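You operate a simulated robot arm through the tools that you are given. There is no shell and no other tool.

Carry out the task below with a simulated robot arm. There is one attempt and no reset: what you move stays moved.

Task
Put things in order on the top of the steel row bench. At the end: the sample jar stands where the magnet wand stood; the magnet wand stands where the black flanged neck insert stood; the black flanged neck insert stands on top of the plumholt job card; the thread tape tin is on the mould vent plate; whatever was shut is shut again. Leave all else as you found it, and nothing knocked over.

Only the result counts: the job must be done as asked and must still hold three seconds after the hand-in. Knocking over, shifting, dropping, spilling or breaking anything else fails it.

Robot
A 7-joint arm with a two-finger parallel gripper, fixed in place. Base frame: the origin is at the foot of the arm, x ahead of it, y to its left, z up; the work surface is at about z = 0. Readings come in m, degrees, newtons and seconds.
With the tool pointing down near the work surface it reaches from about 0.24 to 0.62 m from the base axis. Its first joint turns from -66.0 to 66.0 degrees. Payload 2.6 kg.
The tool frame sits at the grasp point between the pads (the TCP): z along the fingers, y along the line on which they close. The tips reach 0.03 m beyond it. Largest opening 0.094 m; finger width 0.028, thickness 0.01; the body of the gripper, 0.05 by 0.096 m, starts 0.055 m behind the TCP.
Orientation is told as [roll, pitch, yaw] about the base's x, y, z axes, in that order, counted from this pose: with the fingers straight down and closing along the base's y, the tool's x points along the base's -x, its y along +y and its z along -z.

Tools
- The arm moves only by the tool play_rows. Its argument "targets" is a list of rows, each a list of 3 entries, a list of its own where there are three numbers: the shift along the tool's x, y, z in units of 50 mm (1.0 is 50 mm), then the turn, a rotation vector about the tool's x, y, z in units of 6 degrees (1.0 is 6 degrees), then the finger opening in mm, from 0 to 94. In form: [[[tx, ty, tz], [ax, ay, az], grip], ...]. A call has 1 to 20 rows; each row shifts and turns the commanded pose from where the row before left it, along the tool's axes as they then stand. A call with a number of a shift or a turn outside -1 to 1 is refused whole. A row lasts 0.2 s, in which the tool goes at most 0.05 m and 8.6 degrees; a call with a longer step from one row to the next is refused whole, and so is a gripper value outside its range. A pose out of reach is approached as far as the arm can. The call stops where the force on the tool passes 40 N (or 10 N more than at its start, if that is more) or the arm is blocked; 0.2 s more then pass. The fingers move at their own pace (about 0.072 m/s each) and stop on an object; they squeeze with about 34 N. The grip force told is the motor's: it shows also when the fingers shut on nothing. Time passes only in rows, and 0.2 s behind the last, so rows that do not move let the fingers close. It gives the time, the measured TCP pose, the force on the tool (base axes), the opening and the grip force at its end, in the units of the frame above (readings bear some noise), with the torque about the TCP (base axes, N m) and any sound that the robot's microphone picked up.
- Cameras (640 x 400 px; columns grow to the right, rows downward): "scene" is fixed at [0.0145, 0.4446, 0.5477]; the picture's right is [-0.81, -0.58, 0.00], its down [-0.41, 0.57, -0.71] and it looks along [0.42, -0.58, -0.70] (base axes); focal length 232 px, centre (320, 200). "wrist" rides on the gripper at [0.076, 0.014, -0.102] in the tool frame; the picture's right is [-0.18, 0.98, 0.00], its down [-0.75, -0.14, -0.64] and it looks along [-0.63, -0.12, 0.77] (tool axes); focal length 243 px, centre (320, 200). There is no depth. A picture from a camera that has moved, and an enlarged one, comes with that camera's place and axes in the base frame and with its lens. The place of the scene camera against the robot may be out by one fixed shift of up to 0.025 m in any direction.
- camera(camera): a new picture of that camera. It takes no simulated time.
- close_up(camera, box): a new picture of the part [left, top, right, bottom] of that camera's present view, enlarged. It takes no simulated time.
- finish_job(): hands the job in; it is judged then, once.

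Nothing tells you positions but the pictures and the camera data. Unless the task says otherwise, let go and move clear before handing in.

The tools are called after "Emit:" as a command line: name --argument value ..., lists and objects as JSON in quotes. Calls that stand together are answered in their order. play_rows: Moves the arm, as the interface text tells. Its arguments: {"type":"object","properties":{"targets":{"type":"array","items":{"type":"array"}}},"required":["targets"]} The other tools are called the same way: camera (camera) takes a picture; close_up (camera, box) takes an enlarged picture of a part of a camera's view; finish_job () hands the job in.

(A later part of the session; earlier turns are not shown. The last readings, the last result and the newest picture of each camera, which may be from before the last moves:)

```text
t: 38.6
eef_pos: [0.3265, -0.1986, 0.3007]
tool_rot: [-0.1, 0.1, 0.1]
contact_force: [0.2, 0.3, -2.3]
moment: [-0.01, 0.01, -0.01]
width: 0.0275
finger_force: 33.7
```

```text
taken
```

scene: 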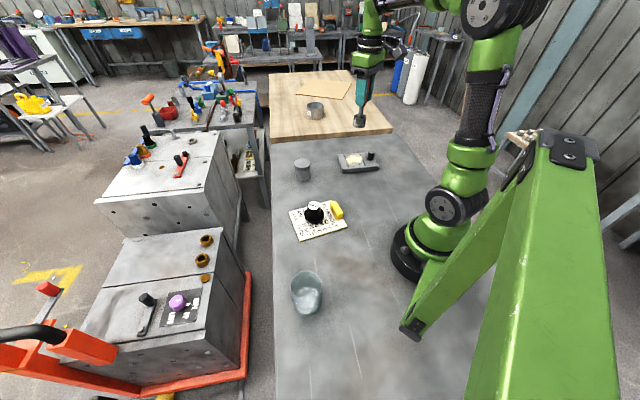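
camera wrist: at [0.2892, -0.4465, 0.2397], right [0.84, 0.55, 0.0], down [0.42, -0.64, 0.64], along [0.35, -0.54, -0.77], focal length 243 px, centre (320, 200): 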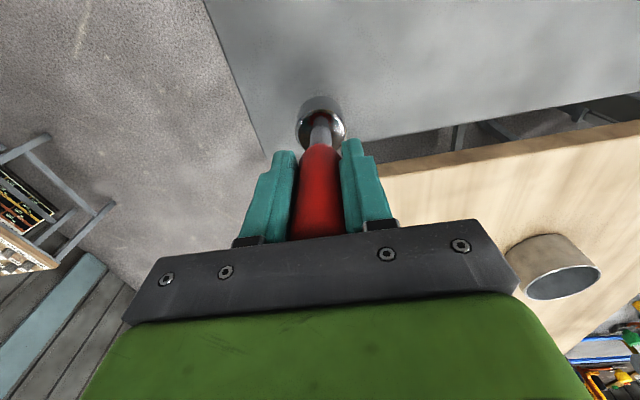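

Posture now looks like the initial one. I repeat the approach that worked: turn to -46°, move out diagonally, then down to z ≈ 0.18 over the spot.

Emit:
play_rows --targets '[[[0, 0, 0], [0, 0, 0.96], 12], [[0, 0, 0], [0, 0, 0.96], 12], [[0, 0, 0], [0, 0, 0.96], 12], [[0, 0, 0], [0, 0, 0.96], 12], [[0, 0, 0], [0, 0, 0.96], 12], [[0, 0, 0], [0, 0, 0.96], 12], [[0, 0, 0], [0, 0, 0.96], 12], [[0, 0, 0], [0, 0, 0.96], 12], [[-0.44, -0.667, 0], [0, 0, 0], 12], [[-0.44, -0.667, 0], [0, 0, 0], 12], [[-0.44, -0.667, 0], [0, 0, 0], 12], [[-0.44, -0.667, 0], [0, 0, 0], 12], [[-0.383, -0.244, 0.4], [0, 0, 0], 12], [[-0.383, -0.244, 0.4], [0, 0, 0], 12], [[-0.383, -0.244, 0.4], [0, 0, 0], 12], [[-0.383, -0.244, 0.4], [0, 0, 0], 12], [[-0.383, -0.244, 0.4], [0, 0, 0], 12], [[-0.383, -0.244, 0.4], [0, 0, 0], 12], [[0, 0, 0], [0, 0, 0], 12]]'

Emit:
camera --camera "scene"

```text
t: 42.6
eef_pos: [0.3181, -0.4898, 0.1783]
tool_rot: [0.0, 0.0, -46.1]
contact_force: [0.8, 0.4, -2.7]
moment: [0.03, 0.02, 0.02]
width: 0.0276
finger_force: 34.3
```

```text
taken
```

scene: 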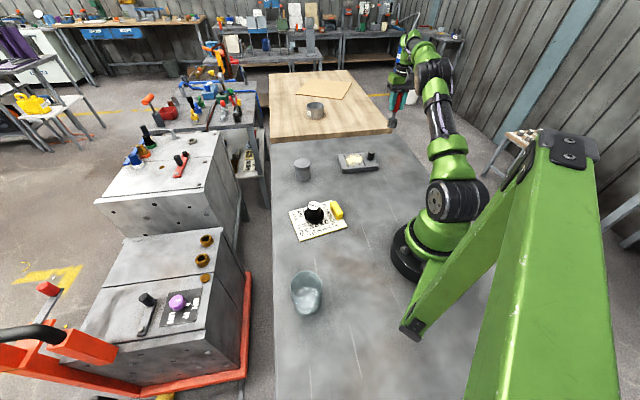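

This time the arm reached (0.318, -0.490, 0.178) cleanly. I descend to just above the bench.

Emit:
play_rows --targets '[[[0.014, 0.038, 0.3], [0, 0, 0], 12], [[0, 0, 0.4], [0, 0, 0], 12], [[0, 0, 0.35], [0, 0, 0], 12], [[0, 0, 0.25], [0, 0, 0], 12], [[0, 0, 0.1], [0, 0, 0], 12], [[0, 0, 0], [0, 0, 0], 12]]'

Emit:
close_up --camera "scene" --box '[340, 70, 440, 165]'

Emit:
camera --camera "wrist"

```text
t: 44.0
eef_pos: [0.3206, -0.4874, 0.1102]
tool_rot: [0.0, 0.0, -46.2]
contact_force: [0.0, 0.7, -2.4]
moment: [0.01, 0.03, 0.03]
width: 0.0276
finger_force: 34.5
```

```text
4.21 times, centred on (390, 118) of scene
camera zoom: at [0.0145, 0.4446, 0.5477], right [-0.81, -0.58, 0.0], down [-0.41, 0.57, -0.71], along [0.42, -0.58, -0.7], focal length 976 px, centre (25, 547)
```

zoom: 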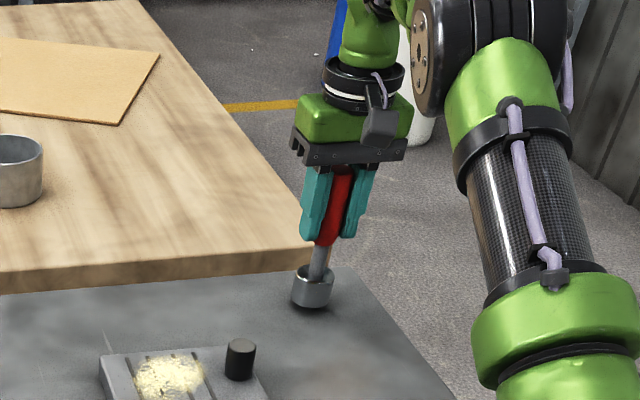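

```text
taken
camera wrist: at [0.2749, -0.4226, 0.2113], right [0.84, 0.55, 0.0], down [0.42, -0.64, 0.64], along [0.35, -0.54, -0.77], focal length 243 px, centre (320, 200)
```

wrist: 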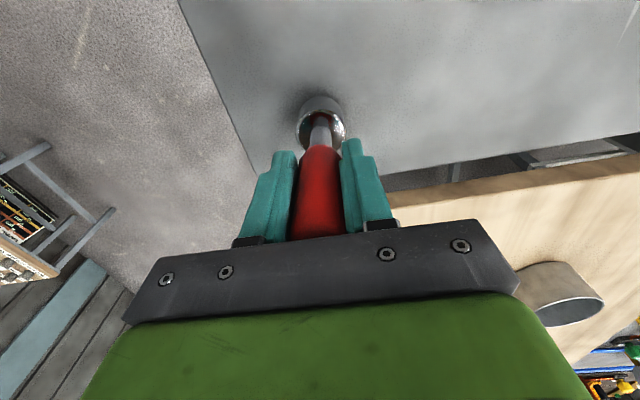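

The wand hangs upright, about 10 mm above the spot. Lowering in small steps now.

Emit:
play_rows --targets '[[[0, 0, 0.12], [0, 0, 0], 12], [[0, 0, 0.02], [0, 0, 0], 12], [[0, 0, 0.02], [0, 0, 0], 12], [[0, 0, 0], [0, 0, 0], 12]]'

```text
t: 45.0
eef_pos: [0.3199, -0.4882, 0.1018]
tool_rot: [0.0, -0.1, -46.2]
contact_force: [0.2, 0.1, -3.6]
moment: [-0.03, 0.01, -0.01]
width: 0.0273
finger_force: 34.4
```

Emit:
play_rows --targets '[[[0, 0, 0.02], [0, 0, 0], 12], [[0, 0, 0.02], [0, 0, 0], 12], [[0, 0, 0], [0, 0, 0], 12]]'

```text
t: 45.8
eef_pos: [0.3183, -0.4876, 0.0994]
tool_rot: [0.0, 0.0, -46.1]
contact_force: [-1.0, 0.9, 0.8]
moment: [0.09, 0.05, -0.02]
width: 0.0275
finger_force: 33.6
```

The weight is off the tool: the wand stands on the bench. I open gently and check before withdrawing.

Emit:
play_rows --targets '[[[0, 0, 0], [0, 0, 0], 29], [[0, 0, 0], [0, 0, 0], 36], [[0, 0, 0], [0, 0, 0], 50], [[0, 0, 0], [0, 0, 0], 64], [[0, 0, 0], [0, 0, 0], 70], [[0, 0, 0], [0, 0, 0], 70]]'

Emit:
close_up --camera "scene" --box '[340, 70, 440, 165]'

Emit:
camera --camera "wrist"

```text
t: 47.2
eef_pos: [0.3193, -0.4875, 0.0992]
tool_rot: [0.0, 0.0, -46.2]
contact_force: [0.6, 0.3, -0.9]
moment: [-0.02, -0.01, -0.04]
width: 0.0699
finger_force: 0.0
```

```text
4.21 times, centred on (390, 118) of scene
camera zoom: at [0.0145, 0.4446, 0.5477], right [-0.81, -0.58, 0.0], down [-0.41, 0.57, -0.71], along [0.42, -0.58, -0.7], focal length 976 px, centre (25, 547)
```

zoom: 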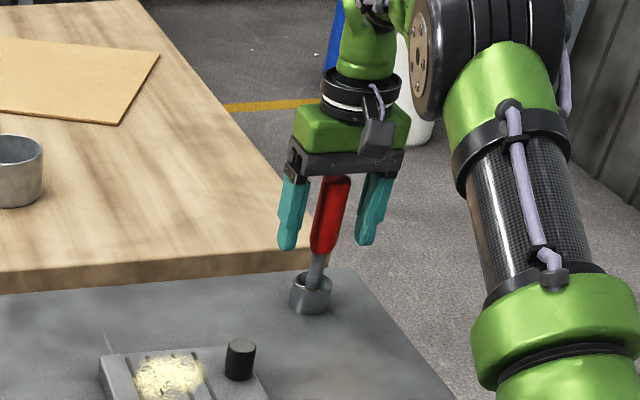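

```text
taken
camera wrist: at [0.2751, -0.4228, 0.2019], right [0.84, 0.55, 0.0], down [0.42, -0.64, 0.64], along [0.35, -0.54, -0.77], focal length 243 px, centre (320, 200)
```

wrist: 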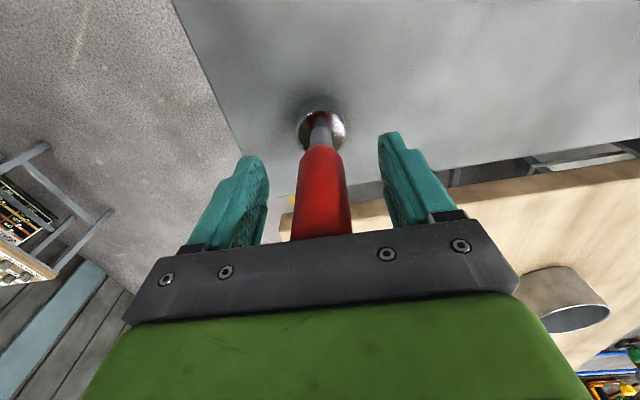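

The wand stands on the insert's old spot. I withdraw straight up, then back off to look down at the vent plate.

Emit:
play_rows --targets '[[[0, 0, -0.2], [0, 0, 0], 72], [[0, 0, -0.5], [0, 0, 0], 72], [[0, 0, -0.7], [0, 0, 0], 72], [[0, 0, -0.8], [0, 0, 0], 72], [[0, 0, -0.8], [0, 0, 0], 72], [[0.67, 0.553, 0], [0, 0, 0], 90], [[0.67, 0.553, 0], [0, 0, 0], 94], [[0.67, 0.553, 0], [0, 0, 0], 94], [[0.67, 0.553, 0], [0, 0, 0], 94], [[0.67, 0.553, 0], [0, 0, 0], 94], [[0.67, 0.553, 0], [0, 0, 0], 94], [[0, 0, 0], [0, 0, 0], 94]]'

Emit:
camera --camera "wrist"

Emit:
camera --camera "scene"

```text
t: 49.8
eef_pos: [0.3008, -0.2243, 0.24]
tool_rot: [0.0, 0.0, -46.1]
contact_force: [-0.3, -0.1, -0.7]
moment: [-0.01, 0.0, -0.02]
width: 0.094
finger_force: 0.0
out of reach, approached as far as the arm can: row 5
```

```text
taken
camera wrist: at [0.2563, -0.1598, 0.3421], right [0.84, 0.55, 0.0], down [0.42, -0.64, 0.64], along [0.35, -0.54, -0.77], focal length 243 px, centre (320, 200)
```

wrist: 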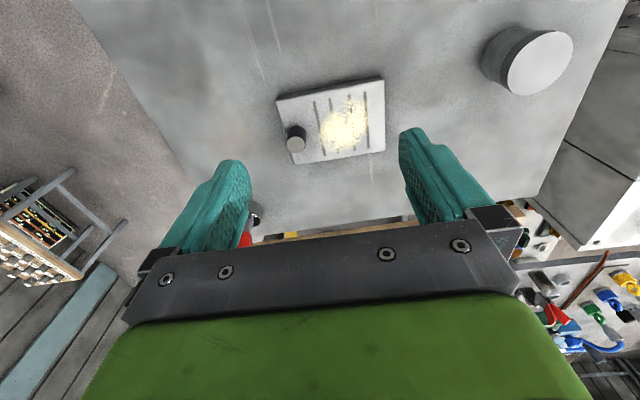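

```text
taken
```

scene: 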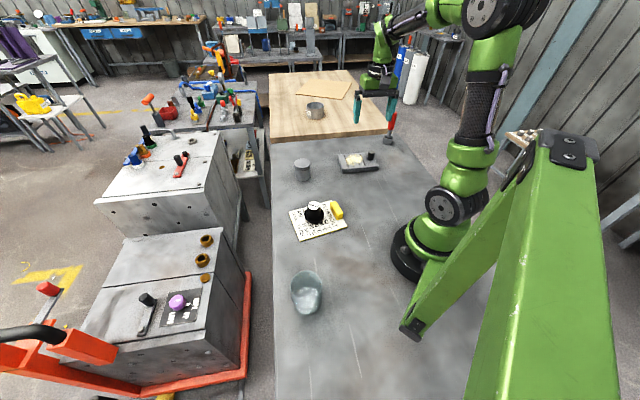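

I zoom on the plate to find the free area and the powder's extent.

Emit:
close_up --camera "wrist" --box '[265, 65, 395, 175]'

Emit:
close_up --camera "wrist" --box '[460, 10, 600, 110]'

Emit:
close_up --camera "scene" --box '[330, 140, 390, 180]'

Emit:
close_up --camera "scene" --box '[360, 100, 420, 160]'

```text
3.64 times, centred on (330, 120) of wrist
camera zoom: at [0.2563, -0.1598, 0.3421], right [0.84, 0.55, 0.0], down [0.42, -0.64, 0.64], along [0.35, -0.54, -0.77], focal length 882 px, centre (284, 491)
```

zoom: 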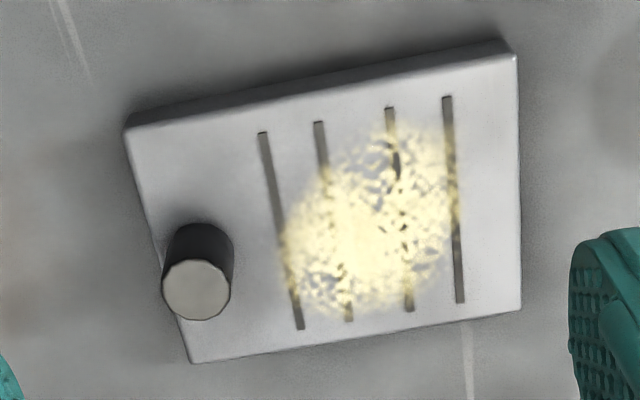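

```text
4.00 times, centred on (530, 60) of wrist
camera zoom: at [0.2563, -0.1598, 0.3421], right [0.84, 0.55, 0.0], down [0.42, -0.64, 0.64], along [0.35, -0.54, -0.77], focal length 970 px, centre (-520, 760)
```

zoom: 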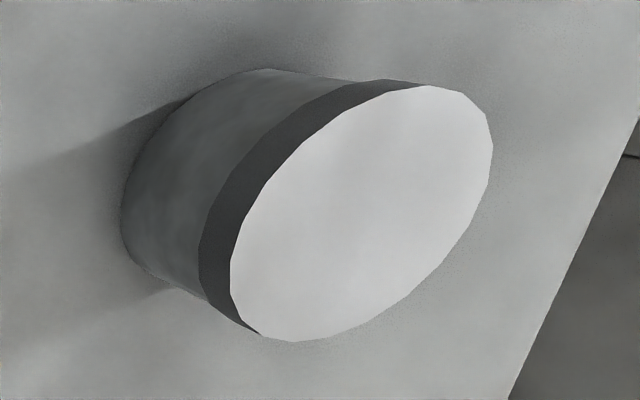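

```text
10.00 times, centred on (360, 160) of scene
camera zoom: at [0.0145, 0.4447, 0.5477], right [-0.81, -0.58, 0.0], down [-0.41, 0.57, -0.71], along [0.42, -0.58, -0.7], focal length 2319 px, centre (-80, 600)
```

zoom: 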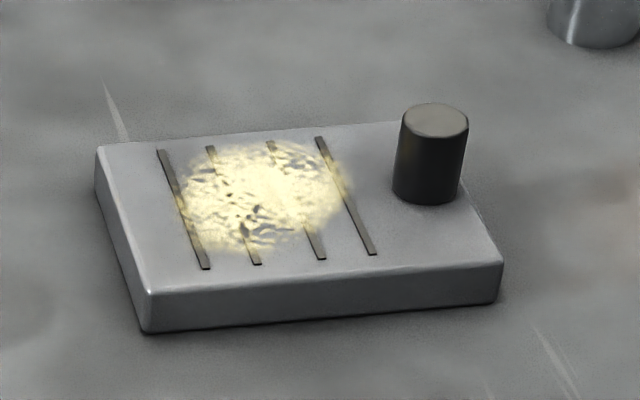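

```text
6.67 times, centred on (390, 130) of scene
camera zoom: at [0.0145, 0.4447, 0.5477], right [-0.81, -0.58, 0.0], down [-0.41, 0.57, -0.71], along [0.42, -0.58, -0.7], focal length 1546 px, centre (-147, 667)
```

zoom: 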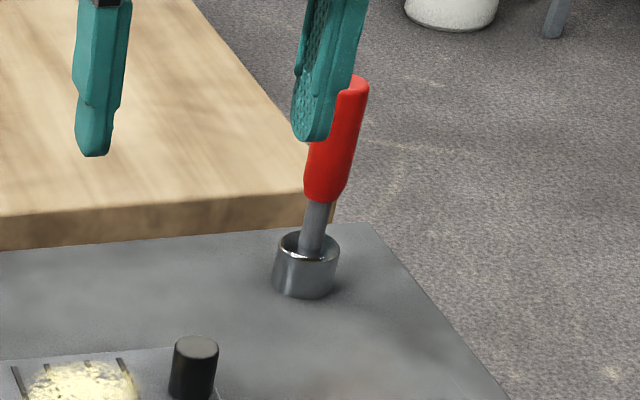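

The plate (centre about (0.348, -0.265), 137 × 98 mm, top z ≈ 0.018) has a fixed-looking peg near (0.313, -0.307); there's room for the ~58 mm tin around (0.358, -0.256). Next I go to the tin near (0.477, -0.080) for a closer look at its lid.

Emit:
play_rows --targets '[[[0, 0, 0], [0, 0, -0.96], 94], [[0, 0, 0], [0, 0, -0.96], 94], [[0, 0, 0], [0, 0, -0.96], 94], [[0, 0, 0], [0, 0, -0.96], 94], [[0, 0, 0], [0, 0, -0.96], 94], [[0, 0, 0], [0, 0, -0.96], 94], [[0, 0, 0], [0, 0, -0.96], 94], [[0, 0, 0], [0, 0, -0.96], 94], [[-0.3, 0.58, 0.15], [0, 0, 0], 94], [[-0.3, 0.58, 0.15], [0, 0, 0], 94], [[-0.3, 0.58, 0.15], [0, 0, 0], 94], [[-0.3, 0.58, 0.15], [0, 0, 0], 94], [[-0.3, 0.58, 0.15], [0, 0, 0], 94], [[0, 0, 0], [0, 0, 0], 94]]'

Emit:
camera --camera "wrist"

```text
t: 52.8
eef_pos: [0.3761, -0.0796, 0.2019]
tool_rot: [0.0, -0.1, -0.1]
contact_force: [-0.1, 0.3, 0.5]
moment: [0.01, 0.0, 0.0]
width: 0.094
finger_force: 0.0
```

```text
taken
camera wrist: at [0.2985, -0.0655, 0.3038], right [0.19, 0.98, 0.0], down [0.75, -0.14, 0.64], along [0.63, -0.12, -0.77], focal length 243 px, centre (320, 200)
```

wrist: 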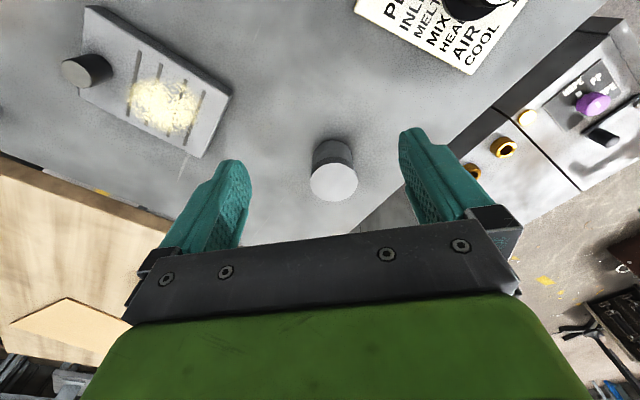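

Emit:
close_up --camera "wrist" --box '[290, 120, 380, 215]'

Emit:
close_up --camera "scene" --box '[285, 145, 320, 190]'

```text
4.21 times, centred on (335, 168) of wrist
camera zoom: at [0.2985, -0.0655, 0.3038], right [0.19, 0.98, 0.0], down [0.75, -0.14, 0.64], along [0.63, -0.12, -0.77], focal length 1022 px, centre (257, 337)
```

zoom: 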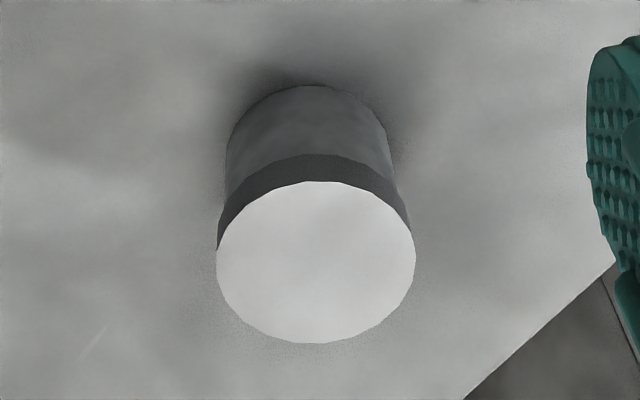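

```text
8.89 times, centred on (302, 168) of scene
camera zoom: at [0.0145, 0.4447, 0.5477], right [-0.81, -0.58, 0.0], down [-0.41, 0.57, -0.71], along [0.42, -0.58, -0.7], focal length 2061 px, centre (476, 489)
```

zoom: 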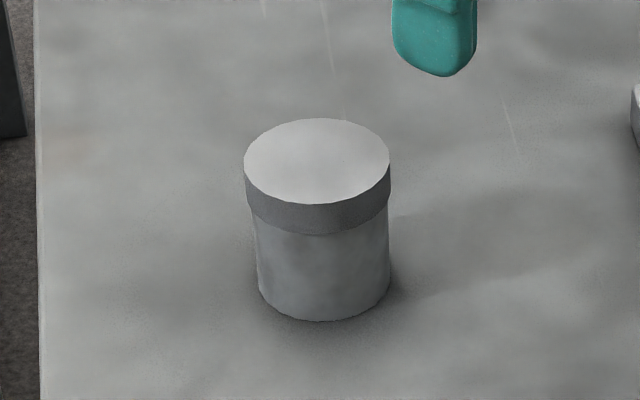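

The tin's lid is about 1 mm wider than the body, covering its upper third. I centre over it and look again.

Emit:
play_rows --targets '[[[-0.485, -0.007, 0.3], [0, 0, 0], 94], [[-0.485, -0.007, 0.3], [0, 0, 0], 94], [[-0.485, -0.007, 0.3], [0, 0, 0], 94], [[-0.485, -0.007, 0.3], [0, 0, 0], 94], [[0, 0, 0], [0, 0, 0], 94]]'

Emit:
camera --camera "wrist"

Emit:
close_up --camera "scene" --box '[260, 90, 360, 190]'

```text
t: 54.0
eef_pos: [0.4722, -0.0822, 0.1408]
tool_rot: [0.0, 0.0, -0.1]
contact_force: [-0.9, 0.1, -0.5]
moment: [-0.04, -0.02, 0.0]
width: 0.0942
finger_force: 0.1
```

```text
taken
camera wrist: at [0.3949, -0.0675, 0.2432], right [0.19, 0.98, 0.0], down [0.75, -0.14, 0.64], along [0.63, -0.12, -0.77], focal length 243 px, centre (320, 200)
```

wrist: 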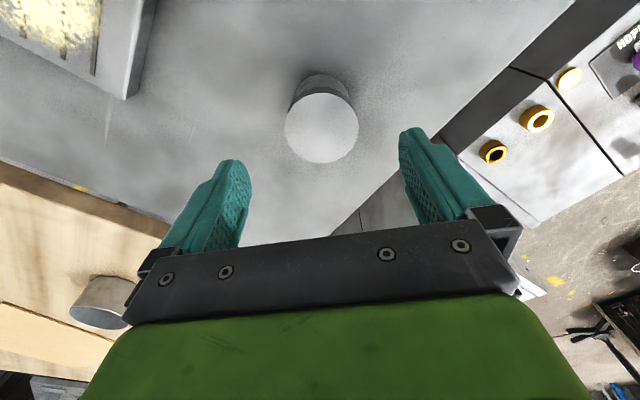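

```text
4.00 times, centred on (310, 140) of scene
camera zoom: at [0.0145, 0.4446, 0.5477], right [-0.81, -0.58, 0.0], down [-0.41, 0.57, -0.71], along [0.42, -0.58, -0.7], focal length 928 px, centre (360, 440)
```

zoom: 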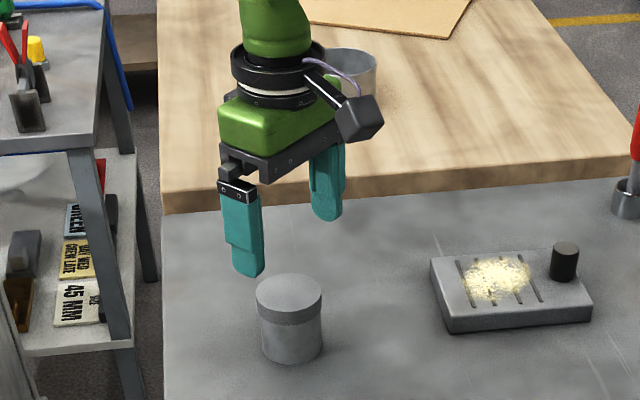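

Aligned within 2 mm. I descend around the tin to grip it low on the body, then will do only a tiny test lift to see that lid and body come together.

Emit:
play_rows --targets '[[[-0.03, 0.03, 0.4], [0, 0, 0], 94], [[0, 0, 0.5], [0, 0, 0], 94], [[0, 0, 0.5], [0, 0, 0], 94], [[0, 0, 0.4], [0, 0, 0], 94], [[0, 0, 0.24], [0, 0, 0], 94], [[0, 0, 0], [0, 0, 0], 94]]'

Emit:
camera --camera "wrist"

Emit:
close_up --camera "scene" --box '[270, 120, 340, 190]'

```text
t: 55.4
eef_pos: [0.473, -0.0809, 0.0373]
tool_rot: [0.0, 0.0, -0.1]
contact_force: [-0.9, -0.2, -0.2]
moment: [-0.02, -0.01, -0.02]
width: 0.0939
finger_force: 0.0
```

```text
taken
camera wrist: at [0.3958, -0.0666, 0.1407], right [0.19, 0.98, 0.0], down [0.75, -0.14, 0.64], along [0.63, -0.12, -0.77], focal length 243 px, centre (320, 200)
```

wrist: 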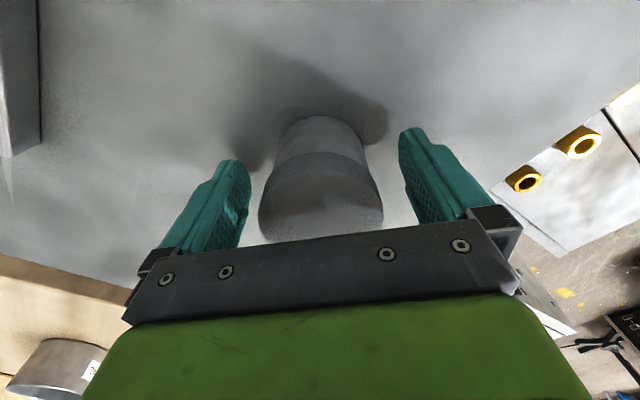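

```text
5.71 times, centred on (305, 155) of scene
camera zoom: at [0.0145, 0.4446, 0.5477], right [-0.81, -0.58, 0.0], down [-0.41, 0.57, -0.71], along [0.42, -0.58, -0.7], focal length 1325 px, centre (406, 457)
```

zoom: 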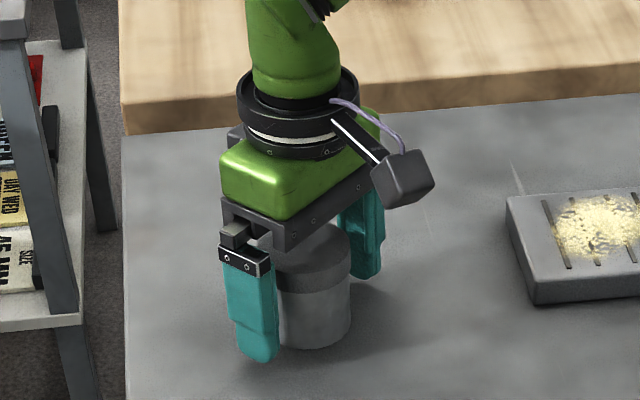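

The tin is between the pads with tips about 7 mm above the bench. Closing gently now.

Emit:
play_rows --targets '[[[0, 0, 0.04], [0, 0, 0], 94], [[0, 0, 0], [0, 0, 0], 64], [[0, 0, 0], [0, 0, 0], 45], [[0, 0, 0], [0, 0, 0], 45], [[0, 0, 0], [0, 0, 0], 45], [[0, 0, 0], [0, 0, 0], 45]]'

Emit:
camera --camera "wrist"

Emit:
close_up --camera "scene" --box '[270, 120, 340, 190]'

```text
t: 56.8
eef_pos: [0.4733, -0.0805, 0.0369]
tool_rot: [-0.1, 0.0, -0.1]
contact_force: [0.8, -0.7, -0.8]
moment: [0.0, -0.02, -0.02]
width: 0.0574
finger_force: 33.9
```

```text
taken
camera wrist: at [0.3959, -0.0663, 0.1391], right [0.19, 0.98, 0.0], down [0.75, -0.14, 0.64], along [0.63, -0.12, -0.77], focal length 243 px, centre (320, 200)
```

wrist: 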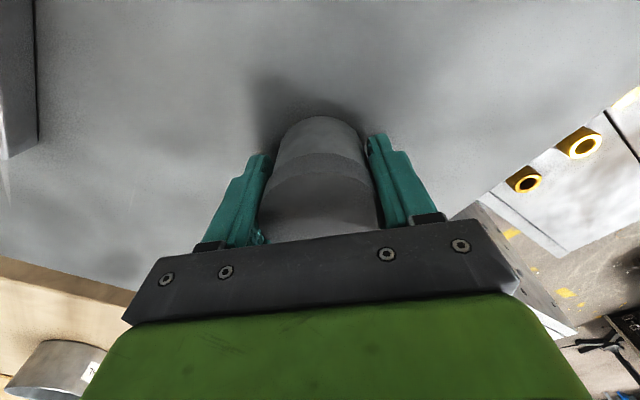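

```text
5.71 times, centred on (305, 155) of scene
camera zoom: at [0.0145, 0.4446, 0.5477], right [-0.81, -0.58, 0.0], down [-0.41, 0.57, -0.71], along [0.42, -0.58, -0.7], focal length 1325 px, centre (406, 457)
```

zoom: 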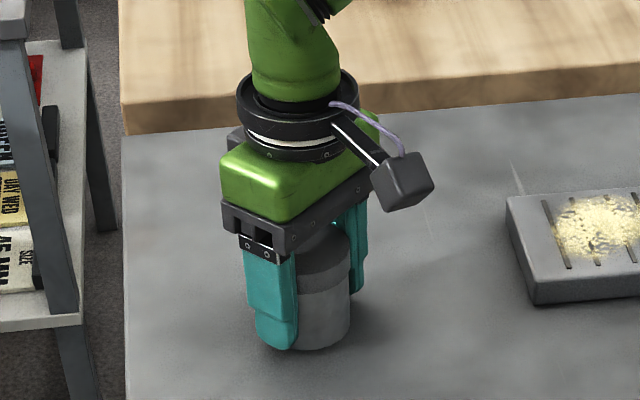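

Gripped at 57.4 mm. Now a 5 mm test lift, then a close look at whether the body follows the lid.

Emit:
play_rows --targets '[[[0, 0, -0.04], [0, 0, 0], 45], [[0, 0, -0.06], [0, 0, 0], 45], [[0, 0, 0], [0, 0, 0], 45]]'

Emit:
close_up --camera "wrist" --box '[230, 90, 410, 260]'

Emit:
close_up --camera "scene" --box '[270, 120, 340, 190]'

```text
t: 57.6
eef_pos: [0.4736, -0.0801, 0.0423]
tool_rot: [0.0, 0.0, -0.1]
contact_force: [0.1, 0.3, -1.7]
moment: [0.01, -0.01, 0.02]
width: 0.0573
finger_force: 34.2
```

```text
2.35 times, centred on (320, 175) of wrist
camera zoom: at [0.3962, -0.0662, 0.1443], right [0.19, 0.98, 0.0], down [0.75, -0.14, 0.64], along [0.63, -0.12, -0.77], focal length 571 px, centre (320, 259)
```

zoom: 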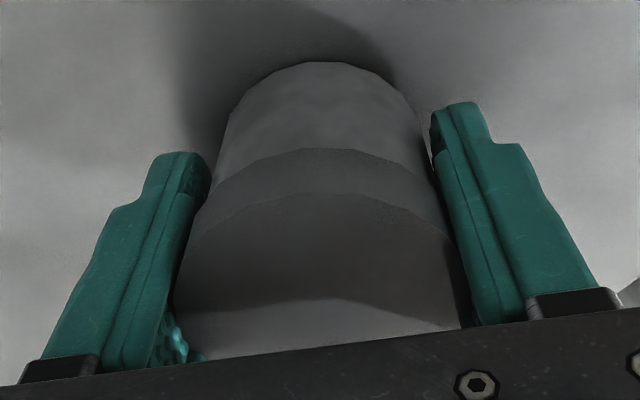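

```text
5.71 times, centred on (305, 155) of scene
camera zoom: at [0.0145, 0.4446, 0.5477], right [-0.81, -0.58, 0.0], down [-0.41, 0.57, -0.71], along [0.42, -0.58, -0.7], focal length 1325 px, centre (406, 457)
```

zoom: 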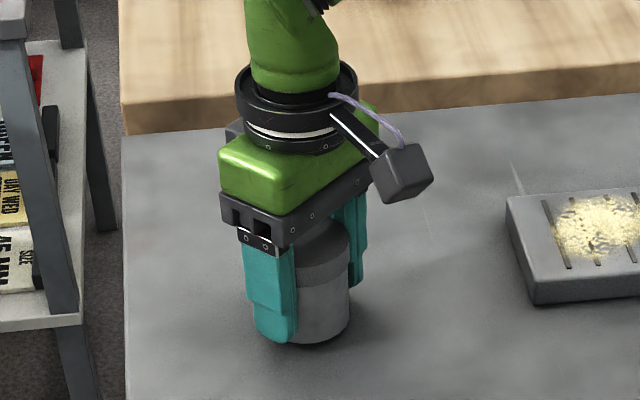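

The picture suggests lid and body rise together (about 1.7 N hanging). I lift another 10 mm and check again.

Emit:
play_rows --targets '[[[0, 0, -0.1], [0, 0, 0], 45], [[0, 0, -0.1], [0, 0, 0], 45], [[0, 0, 0], [0, 0, 0], 45]]'

Emit:
close_up --camera "wrist" --box '[230, 90, 410, 260]'

Emit:
close_up --camera "scene" --box '[270, 120, 340, 190]'

```text
t: 58.4
eef_pos: [0.4738, -0.081, 0.0526]
tool_rot: [0.0, -0.1, -0.1]
contact_force: [-0.5, -0.4, -1.8]
moment: [0.02, 0.0, 0.0]
width: 0.0571
finger_force: 34.1
```

```text
2.35 times, centred on (320, 175) of wrist
camera zoom: at [0.396, -0.0662, 0.1543], right [0.19, 0.98, 0.0], down [0.75, -0.14, 0.64], along [0.63, -0.12, -0.77], focal length 571 px, centre (320, 259)
```

zoom: 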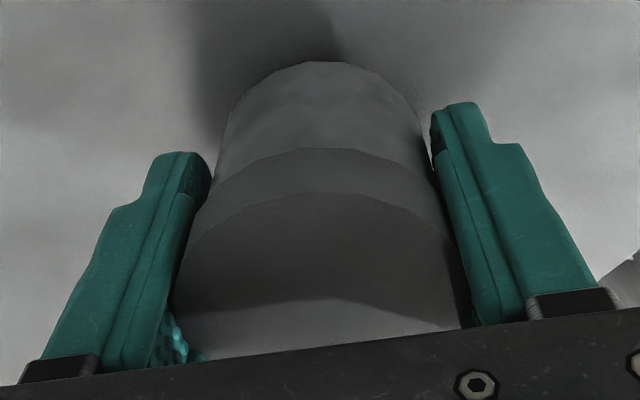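

```text
5.71 times, centred on (305, 155) of scene
camera zoom: at [0.0145, 0.4446, 0.5477], right [-0.81, -0.58, 0.0], down [-0.41, 0.57, -0.71], along [0.42, -0.58, -0.7], focal length 1325 px, centre (406, 457)
```

zoom: 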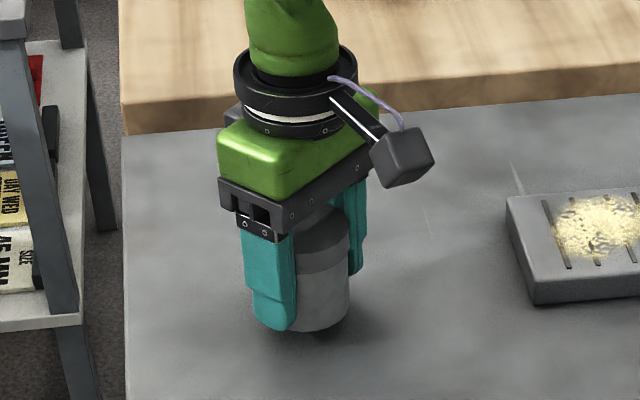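

Lid and body look unchanged relative to each other and both left the bench, so the tin lifts as one. I raise it and carry it over the plate at z ≈ 0.17.

Emit:
play_rows --targets '[[[0, 0, -0.4], [0, 0, 0], 45], [[0, 0, -0.7], [0, 0, 0], 45], [[0, 0, -0.7], [0, 0, 0], 45], [[0, 0, -0.5], [0, 0, 0], 45], [[0.2, -0.3, 0], [0, 0, 0], 45], [[0.386, -0.583, 0], [0, 0, 0], 45], [[0.386, -0.583, 0], [0, 0, 0], 45], [[0.386, -0.583, 0], [0, 0, 0], 45], [[0.386, -0.583, 0], [0, 0, 0], 45], [[0.386, -0.583, 0], [0, 0, 0], 45], [[0.186, -0.283, 0], [0, 0, 0], 45], [[0, 0, 0], [0, 0, 0], 45]]'

Emit:
camera --camera "wrist"

Emit:
close_up --camera "scene" --box '[310, 90, 410, 190]'

```text
t: 61.0
eef_pos: [0.3565, -0.2548, 0.1673]
tool_rot: [-0.1, -0.1, -0.2]
contact_force: [-0.3, -0.9, -1.0]
moment: [0.01, -0.01, -0.01]
width: 0.0573
finger_force: 34.1
```

```text
taken
camera wrist: at [0.2792, -0.2411, 0.2695], right [0.19, 0.98, 0.0], down [0.75, -0.14, 0.64], along [0.63, -0.12, -0.77], focal length 243 px, centre (320, 200)
```

wrist: 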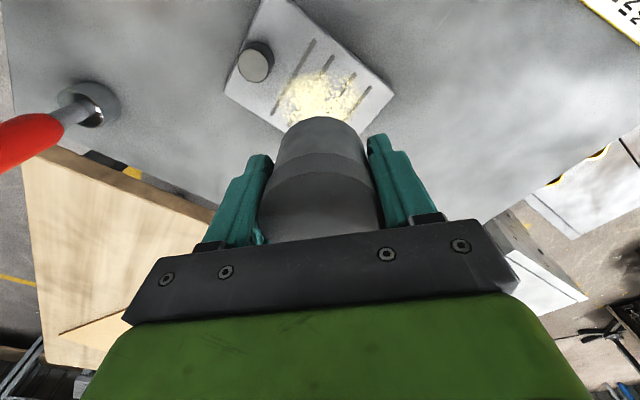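

```text
4.00 times, centred on (360, 140) of scene
camera zoom: at [0.0145, 0.4446, 0.5477], right [-0.81, -0.58, 0.0], down [-0.41, 0.57, -0.71], along [0.42, -0.58, -0.7], focal length 928 px, centre (160, 440)
```

zoom: 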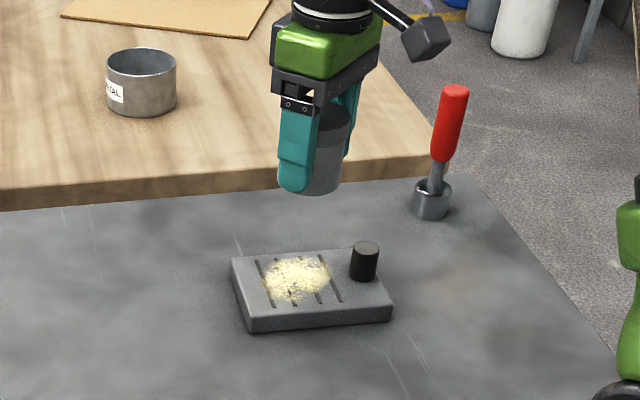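

The landing point is over the plate's middle, clear of the peg. I lower to just above the plate.

Emit:
play_rows --targets '[[[-0.03, -0.024, 0.4], [0, 0, 0], 45], [[0, 0, 0.5], [0, 0, 0], 45], [[0, 0, 0.5], [0, 0, 0], 45], [[0, 0, 0.4], [0, 0, 0], 45], [[0, 0, 0.22], [0, 0, 0], 45], [[0, 0, 0], [0, 0, 0], 45]]'

Emit:
camera --camera "wrist"

Emit:
close_up --camera "scene" --box '[310, 110, 410, 190]'

```text
t: 62.4
eef_pos: [0.3593, -0.2556, 0.0666]
tool_rot: [-0.1, 0.0, 0.0]
contact_force: [-0.1, 0.0, -1.5]
moment: [-0.01, 0.01, 0.0]
width: 0.0575
finger_force: 34.0
```

```text
taken
camera wrist: at [0.2811, -0.2413, 0.1684], right [0.19, 0.98, 0.0], down [0.75, -0.14, 0.64], along [0.63, -0.12, -0.77], focal length 243 px, centre (320, 200)
```

wrist: 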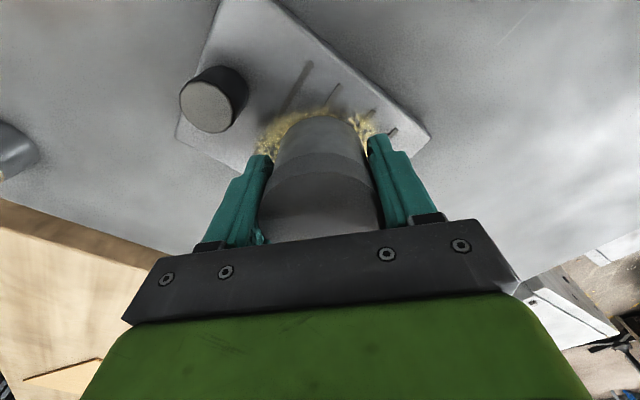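

```text
5.00 times, centred on (360, 150) of scene
camera zoom: at [0.0145, 0.4446, 0.5477], right [-0.81, -0.58, 0.0], down [-0.41, 0.57, -0.71], along [0.42, -0.58, -0.7], focal length 1159 px, centre (120, 450)
```

zoom: 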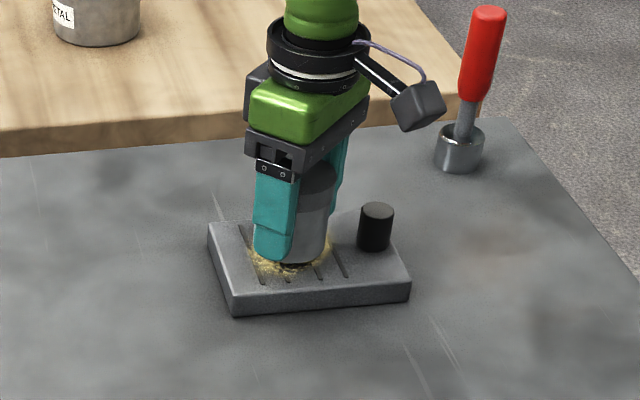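

About 12 mm left to the plate. I step down carefully.

Emit:
play_rows --targets '[[[0, 0, 0.1], [0, 0, 0], 45], [[0, 0, 0.06], [0, 0, 0], 45], [[0, 0, 0.02], [0, 0, 0], 45], [[0, 0, 0], [0, 0, 0], 45]]'

```text
t: 63.4
eef_pos: [0.3594, -0.2568, 0.0579]
tool_rot: [-0.2, -0.2, -0.1]
contact_force: [-3.0, 3.5, 16.1]
moment: [0.2, 0.01, -0.04]
width: 0.0574
finger_force: 33.9
```

The tin has touched down with ~16 N; I ease up 1 mm to unload before opening.

Emit:
play_rows --targets '[[[0, 0, -0.02], [0, 0, 0], 45], [[0, 0, 0], [0, 0, 0], 45]]'

Emit:
close_up --camera "scene" --box '[330, 120, 390, 180]'

```text
t: 64.0
eef_pos: [0.3588, -0.2556, 0.0592]
tool_rot: [-0.1, -0.2, 0.0]
contact_force: [2.5, -0.9, 5.4]
moment: [0.01, -0.3, -0.05]
width: 0.0574
finger_force: 33.9
```

```text
6.67 times, centred on (360, 150) of scene
camera zoom: at [0.0145, 0.4447, 0.5477], right [-0.81, -0.58, 0.0], down [-0.41, 0.57, -0.71], along [0.42, -0.58, -0.7], focal length 1546 px, centre (53, 533)
```

zoom: 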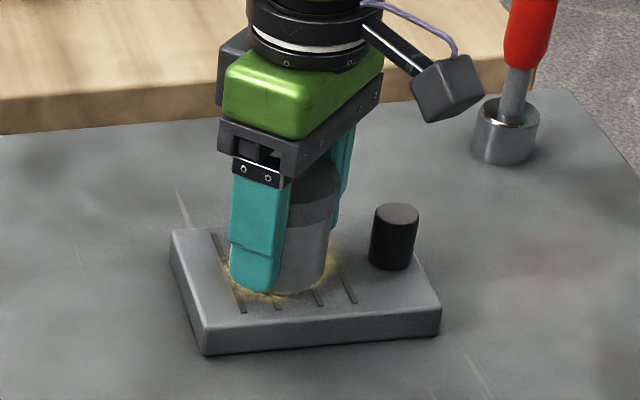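

Still lightly supported. One more half-millimetre easing, then I open.

Emit:
play_rows --targets '[[[0, 0, -0.008], [0, 0, 0], 45], [[0, 0, 0], [0, 0, 0], 59], [[0, 0, 0], [0, 0, 0], 66], [[0, 0, 0], [0, 0, 0], 76], [[0, 0, 0], [0, 0, 0], 78], [[0, 0, 0], [0, 0, 0], 78]]'

Emit:
close_up --camera "scene" --box '[330, 120, 390, 180]'

Emit:
camera --camera "wrist"

```text
t: 65.4
eef_pos: [0.3592, -0.2568, 0.0594]
tool_rot: [0.1, 0.1, 0.0]
contact_force: [0.0, 0.2, 0.2]
moment: [-0.02, 0.02, 0.01]
width: 0.0781
finger_force: 0.1
```

```text
6.67 times, centred on (360, 150) of scene
camera zoom: at [0.0145, 0.4446, 0.5477], right [-0.81, -0.58, 0.0], down [-0.41, 0.57, -0.71], along [0.42, -0.58, -0.7], focal length 1546 px, centre (53, 533)
```

zoom: 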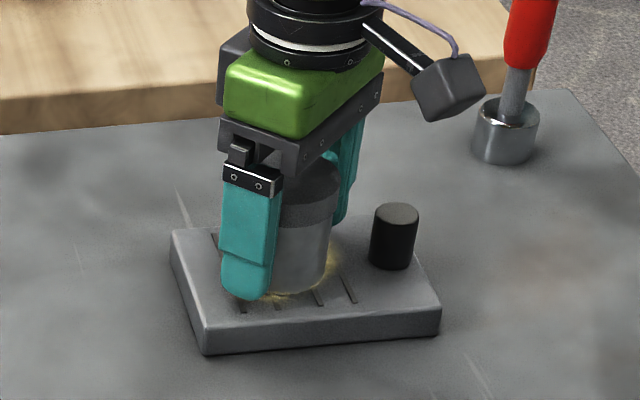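

```text
taken
camera wrist: at [0.2817, -0.2418, 0.1612], right [0.19, 0.98, 0.0], down [0.75, -0.14, 0.64], along [0.63, -0.12, -0.77], focal length 243 px, centre (320, 200)
```

wrist: 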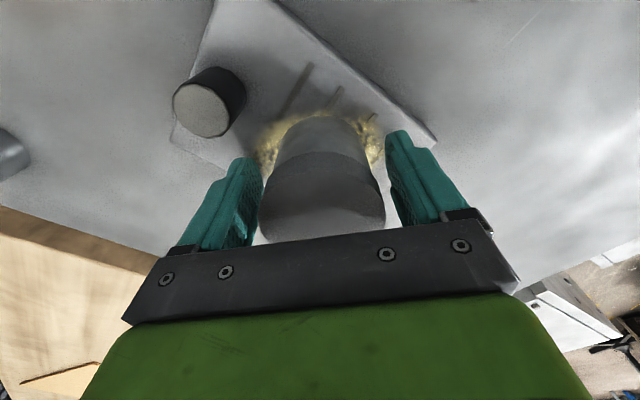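

The tin stands on the plate, lid on, and powder edge visible around it. I withdraw straight up and travel toward the jar side.

Emit:
play_rows --targets '[[[0, 0, -0.2], [0, 0, 0], 80], [[0, 0, -0.5], [0, 0, 0], 80], [[0, 0, -0.8], [0, 0, 0], 80], [[0, 0, -0.9], [0, 0, 0], 90], [[0, 0, -0.9], [0, 0, 0], 94], [[0, 0, -0.9], [0, 0, 0], 94], [[0, 0, -0.6], [0, 0, 0], 94], [[0.238, 0.812, 0], [0, 0, 0], 94], [[0.238, 0.812, 0], [0, 0, 0], 94], [[0.238, 0.812, 0], [0, 0, 0], 94], [[0.238, 0.812, 0], [0, 0, 0], 94], [[0.238, 0.812, 0], [0, 0, 0], 94], [[0.238, 0.812, 0], [0, 0, 0], 94], [[0.238, 0.812, 0], [0, 0, 0], 94], [[0.238, 0.812, 0], [0, 0, 0], 94], [[0.238, 0.812, 0], [0, 0, 0], 94], [[0.238, 0.812, 0], [0, 0, 0], 94], [[0, 0, 0], [0, 0, 0], 94]]'

Emit:
camera --camera "scene"

Emit:
camera --camera "wrist"

```text
t: 69.2
eef_pos: [0.2398, 0.1491, 0.2993]
tool_rot: [0.0, 0.1, -0.1]
contact_force: [-0.4, 0.5, -0.3]
moment: [0.0, -0.04, -0.01]
width: 0.0941
finger_force: 0.1
```

```text
taken
```

scene: 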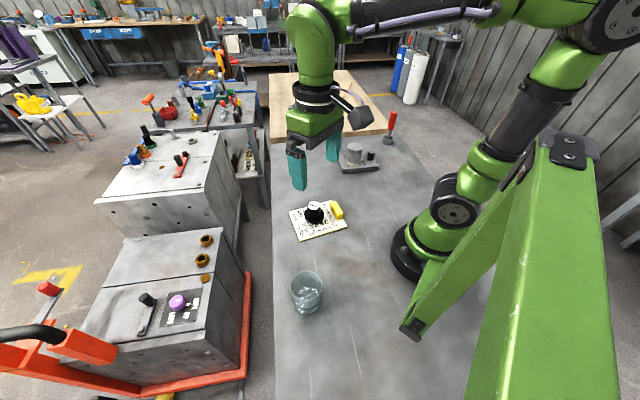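

```text
taken
camera wrist: at [0.1619, 0.1633, 0.4008], right [0.19, 0.98, 0.0], down [0.75, -0.14, 0.64], along [0.63, -0.12, -0.77], focal length 243 px, centre (320, 200)
```

wrist: 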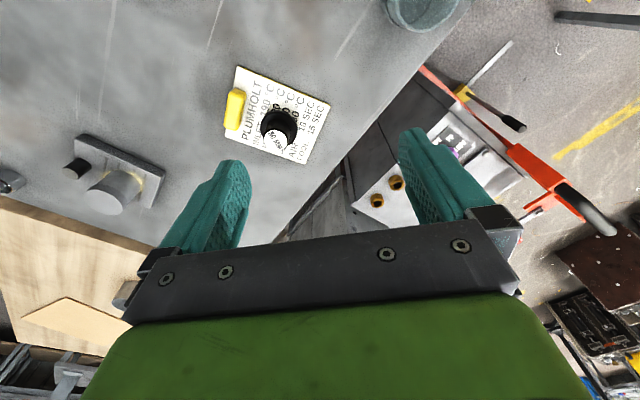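

The jar shows at the top edge of the wrist view. I turn to yaw +45° and move nearer to see it properly.

Emit:
play_rows --targets '[[[0, 0, 0], [0, 0, -0.9375], 94], [[0, 0, 0], [0, 0, -0.9375], 94], [[0, 0, 0], [0, 0, -0.9375], 94], [[0, 0, 0], [0, 0, -0.9375], 94], [[0, 0, 0], [0, 0, -0.9375], 94], [[0, 0, 0], [0, 0, -0.9375], 94], [[0, 0, 0], [0, 0, -0.9375], 94], [[0, 0, 0], [0, 0, -0.9375], 94], [[-0.15, 0.4, 0], [0, 0, 0], 94], [[-0.15, 0.4, 0], [0, 0, 0], 94], [[-0.15, 0.4, 0], [0, 0, 0], 94], [[0, 0, 0], [0, 0, 0], 94]]'

Emit:
camera --camera "wrist"

Emit:
camera --camera "scene"

```text
t: 71.8
eef_pos: [0.2147, 0.2089, 0.2982]
tool_rot: [0.0, 0.0, 44.9]
contact_force: [0.7, -0.6, 0.7]
moment: [0.0, 0.05, -0.02]
width: 0.0939
finger_force: 0.0
```

```text
taken
camera wrist: at [0.1487, 0.1646, 0.4006], right [-0.56, 0.83, 0.0], down [0.63, 0.43, 0.64], along [0.53, 0.36, -0.77], focal length 243 px, centre (320, 200)
```

wrist: 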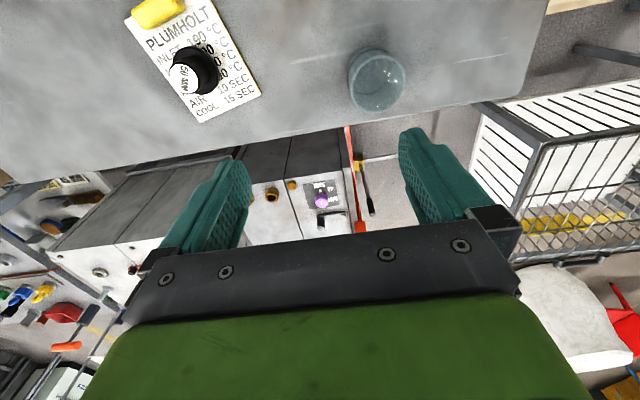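

```text
taken
```

scene: 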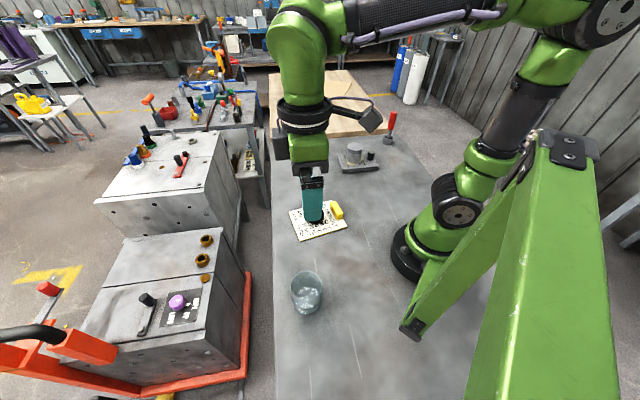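

Emit:
close_up --camera "wrist" --box '[330, 30, 430, 130]'

Emit:
close_up --camera "scene" --box '[284, 260, 332, 320]'

Emit:
close_up --camera "scene" --box '[320, 100, 420, 180]'

```text
4.00 times, centred on (380, 80) of wrist
camera zoom: at [0.1487, 0.1646, 0.4006], right [-0.56, 0.83, 0.0], down [0.63, 0.43, 0.64], along [0.53, 0.36, -0.77], focal length 970 px, centre (80, 680)
```

zoom: 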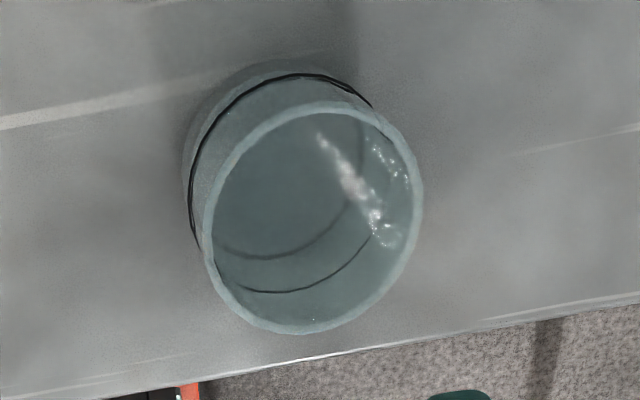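

```text
6.67 times, centred on (308, 290) of scene
camera zoom: at [0.0145, 0.4446, 0.5477], right [-0.81, -0.58, 0.0], down [-0.41, 0.57, -0.71], along [0.42, -0.58, -0.7], focal length 1546 px, centre (400, -400)
```

zoom: 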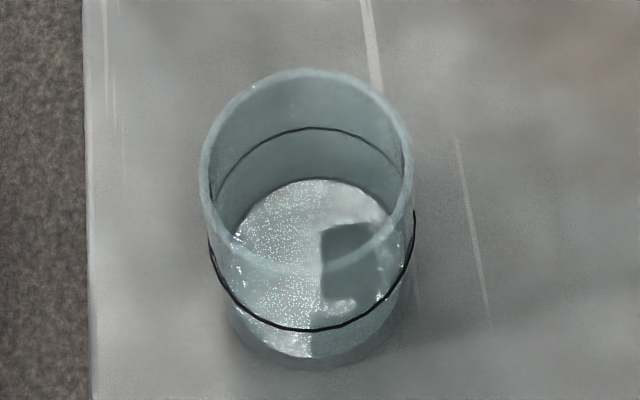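

```text
5.00 times, centred on (370, 140) of scene
camera zoom: at [0.0145, 0.4446, 0.5477], right [-0.81, -0.58, 0.0], down [-0.41, 0.57, -0.71], along [0.42, -0.58, -0.7], focal length 1159 px, centre (70, 500)
```

zoom: 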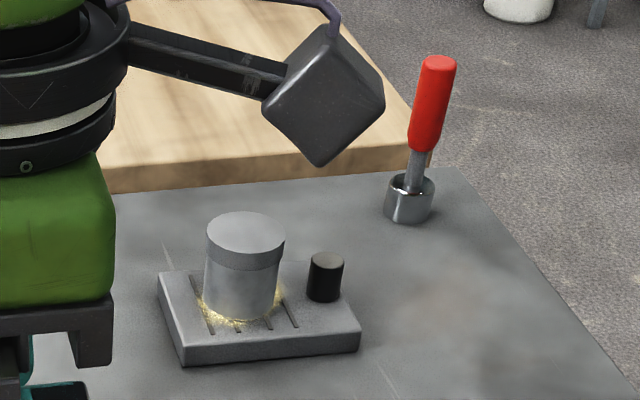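

The "granules" now look like liquid glints: it's an open glass jar about 65 mm across and 92 mm tall, near (0.176, 0.266), so it must stay level and move gently. I centre over it.

Emit:
play_rows --targets '[[[-0.065, 0.339, 0.4], [0, 0, 0], 94], [[-0.065, 0.339, 0.45], [0, 0, 0], 94], [[-0.065, 0.339, 0.45], [0, 0, 0], 94], [[-0.065, 0.339, 0.4], [0, 0, 0], 94], [[0, 0, 0], [0, 0, 0], 94]]'

Emit:
camera --camera "wrist"

Emit:
camera --camera "scene"

```text
t: 73.0
eef_pos: [0.1757, 0.2652, 0.2147]
tool_rot: [0.0, 0.0, 44.9]
contact_force: [-0.5, 0.0, -0.9]
moment: [0.01, -0.01, 0.02]
width: 0.0939
finger_force: 0.1
```

```text
taken
camera wrist: at [0.1105, 0.2213, 0.3155], right [-0.56, 0.83, 0.0], down [0.63, 0.43, 0.64], along [0.53, 0.36, -0.77], focal length 243 px, centre (320, 200)
```

wrist: 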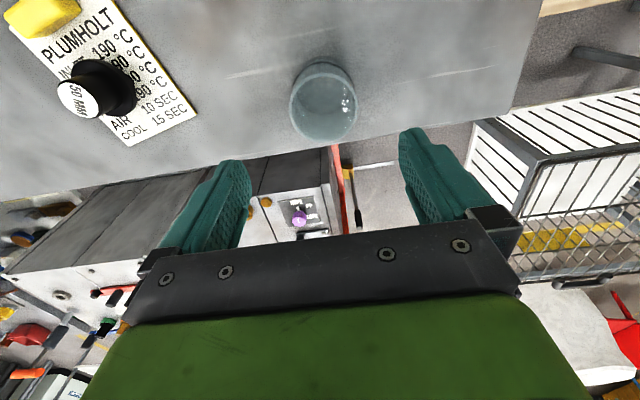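

```text
taken
```

scene: 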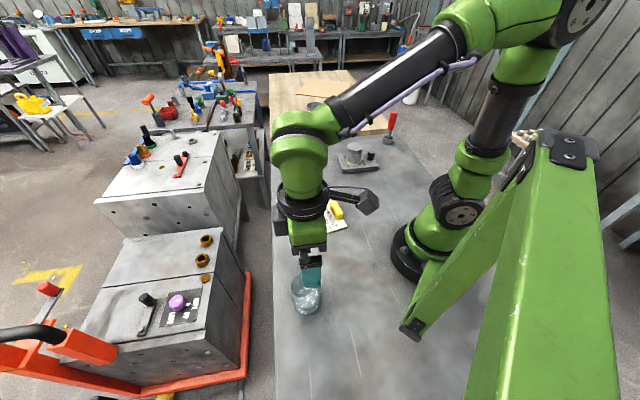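

Emit:
close_up --camera "wrist" --box '[270, 50, 380, 150]'

Emit:
close_up --camera "scene" --box '[260, 230, 360, 330]'

```text
4.00 times, centred on (325, 100) of wrist
camera zoom: at [0.1105, 0.2213, 0.3155], right [-0.56, 0.83, 0.0], down [0.63, 0.43, 0.64], along [0.53, 0.36, -0.77], focal length 970 px, centre (300, 600)
```

zoom: 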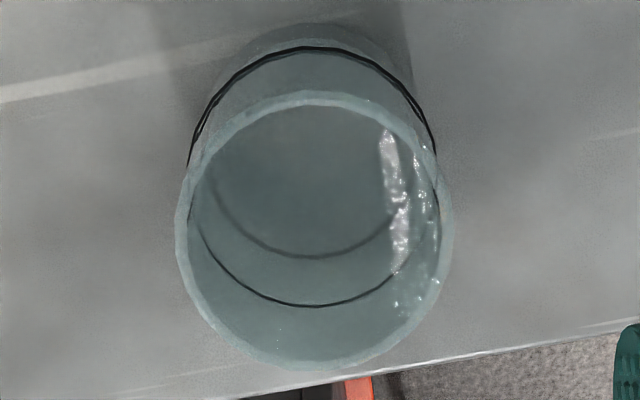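

```text
4.00 times, centred on (310, 280) of scene
camera zoom: at [0.0145, 0.4446, 0.5477], right [-0.81, -0.58, 0.0], down [-0.41, 0.57, -0.71], along [0.42, -0.58, -0.7], focal length 928 px, centre (360, -120)
```

zoom: 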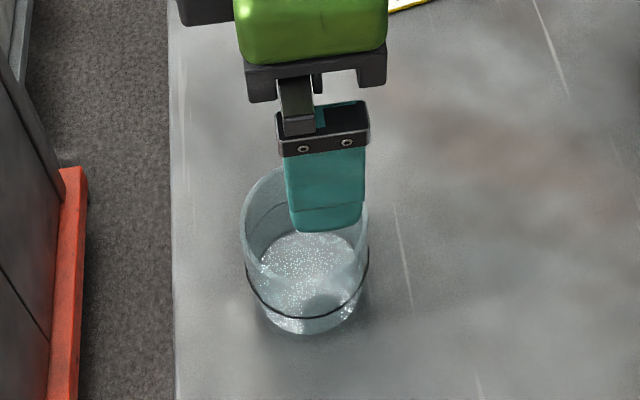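

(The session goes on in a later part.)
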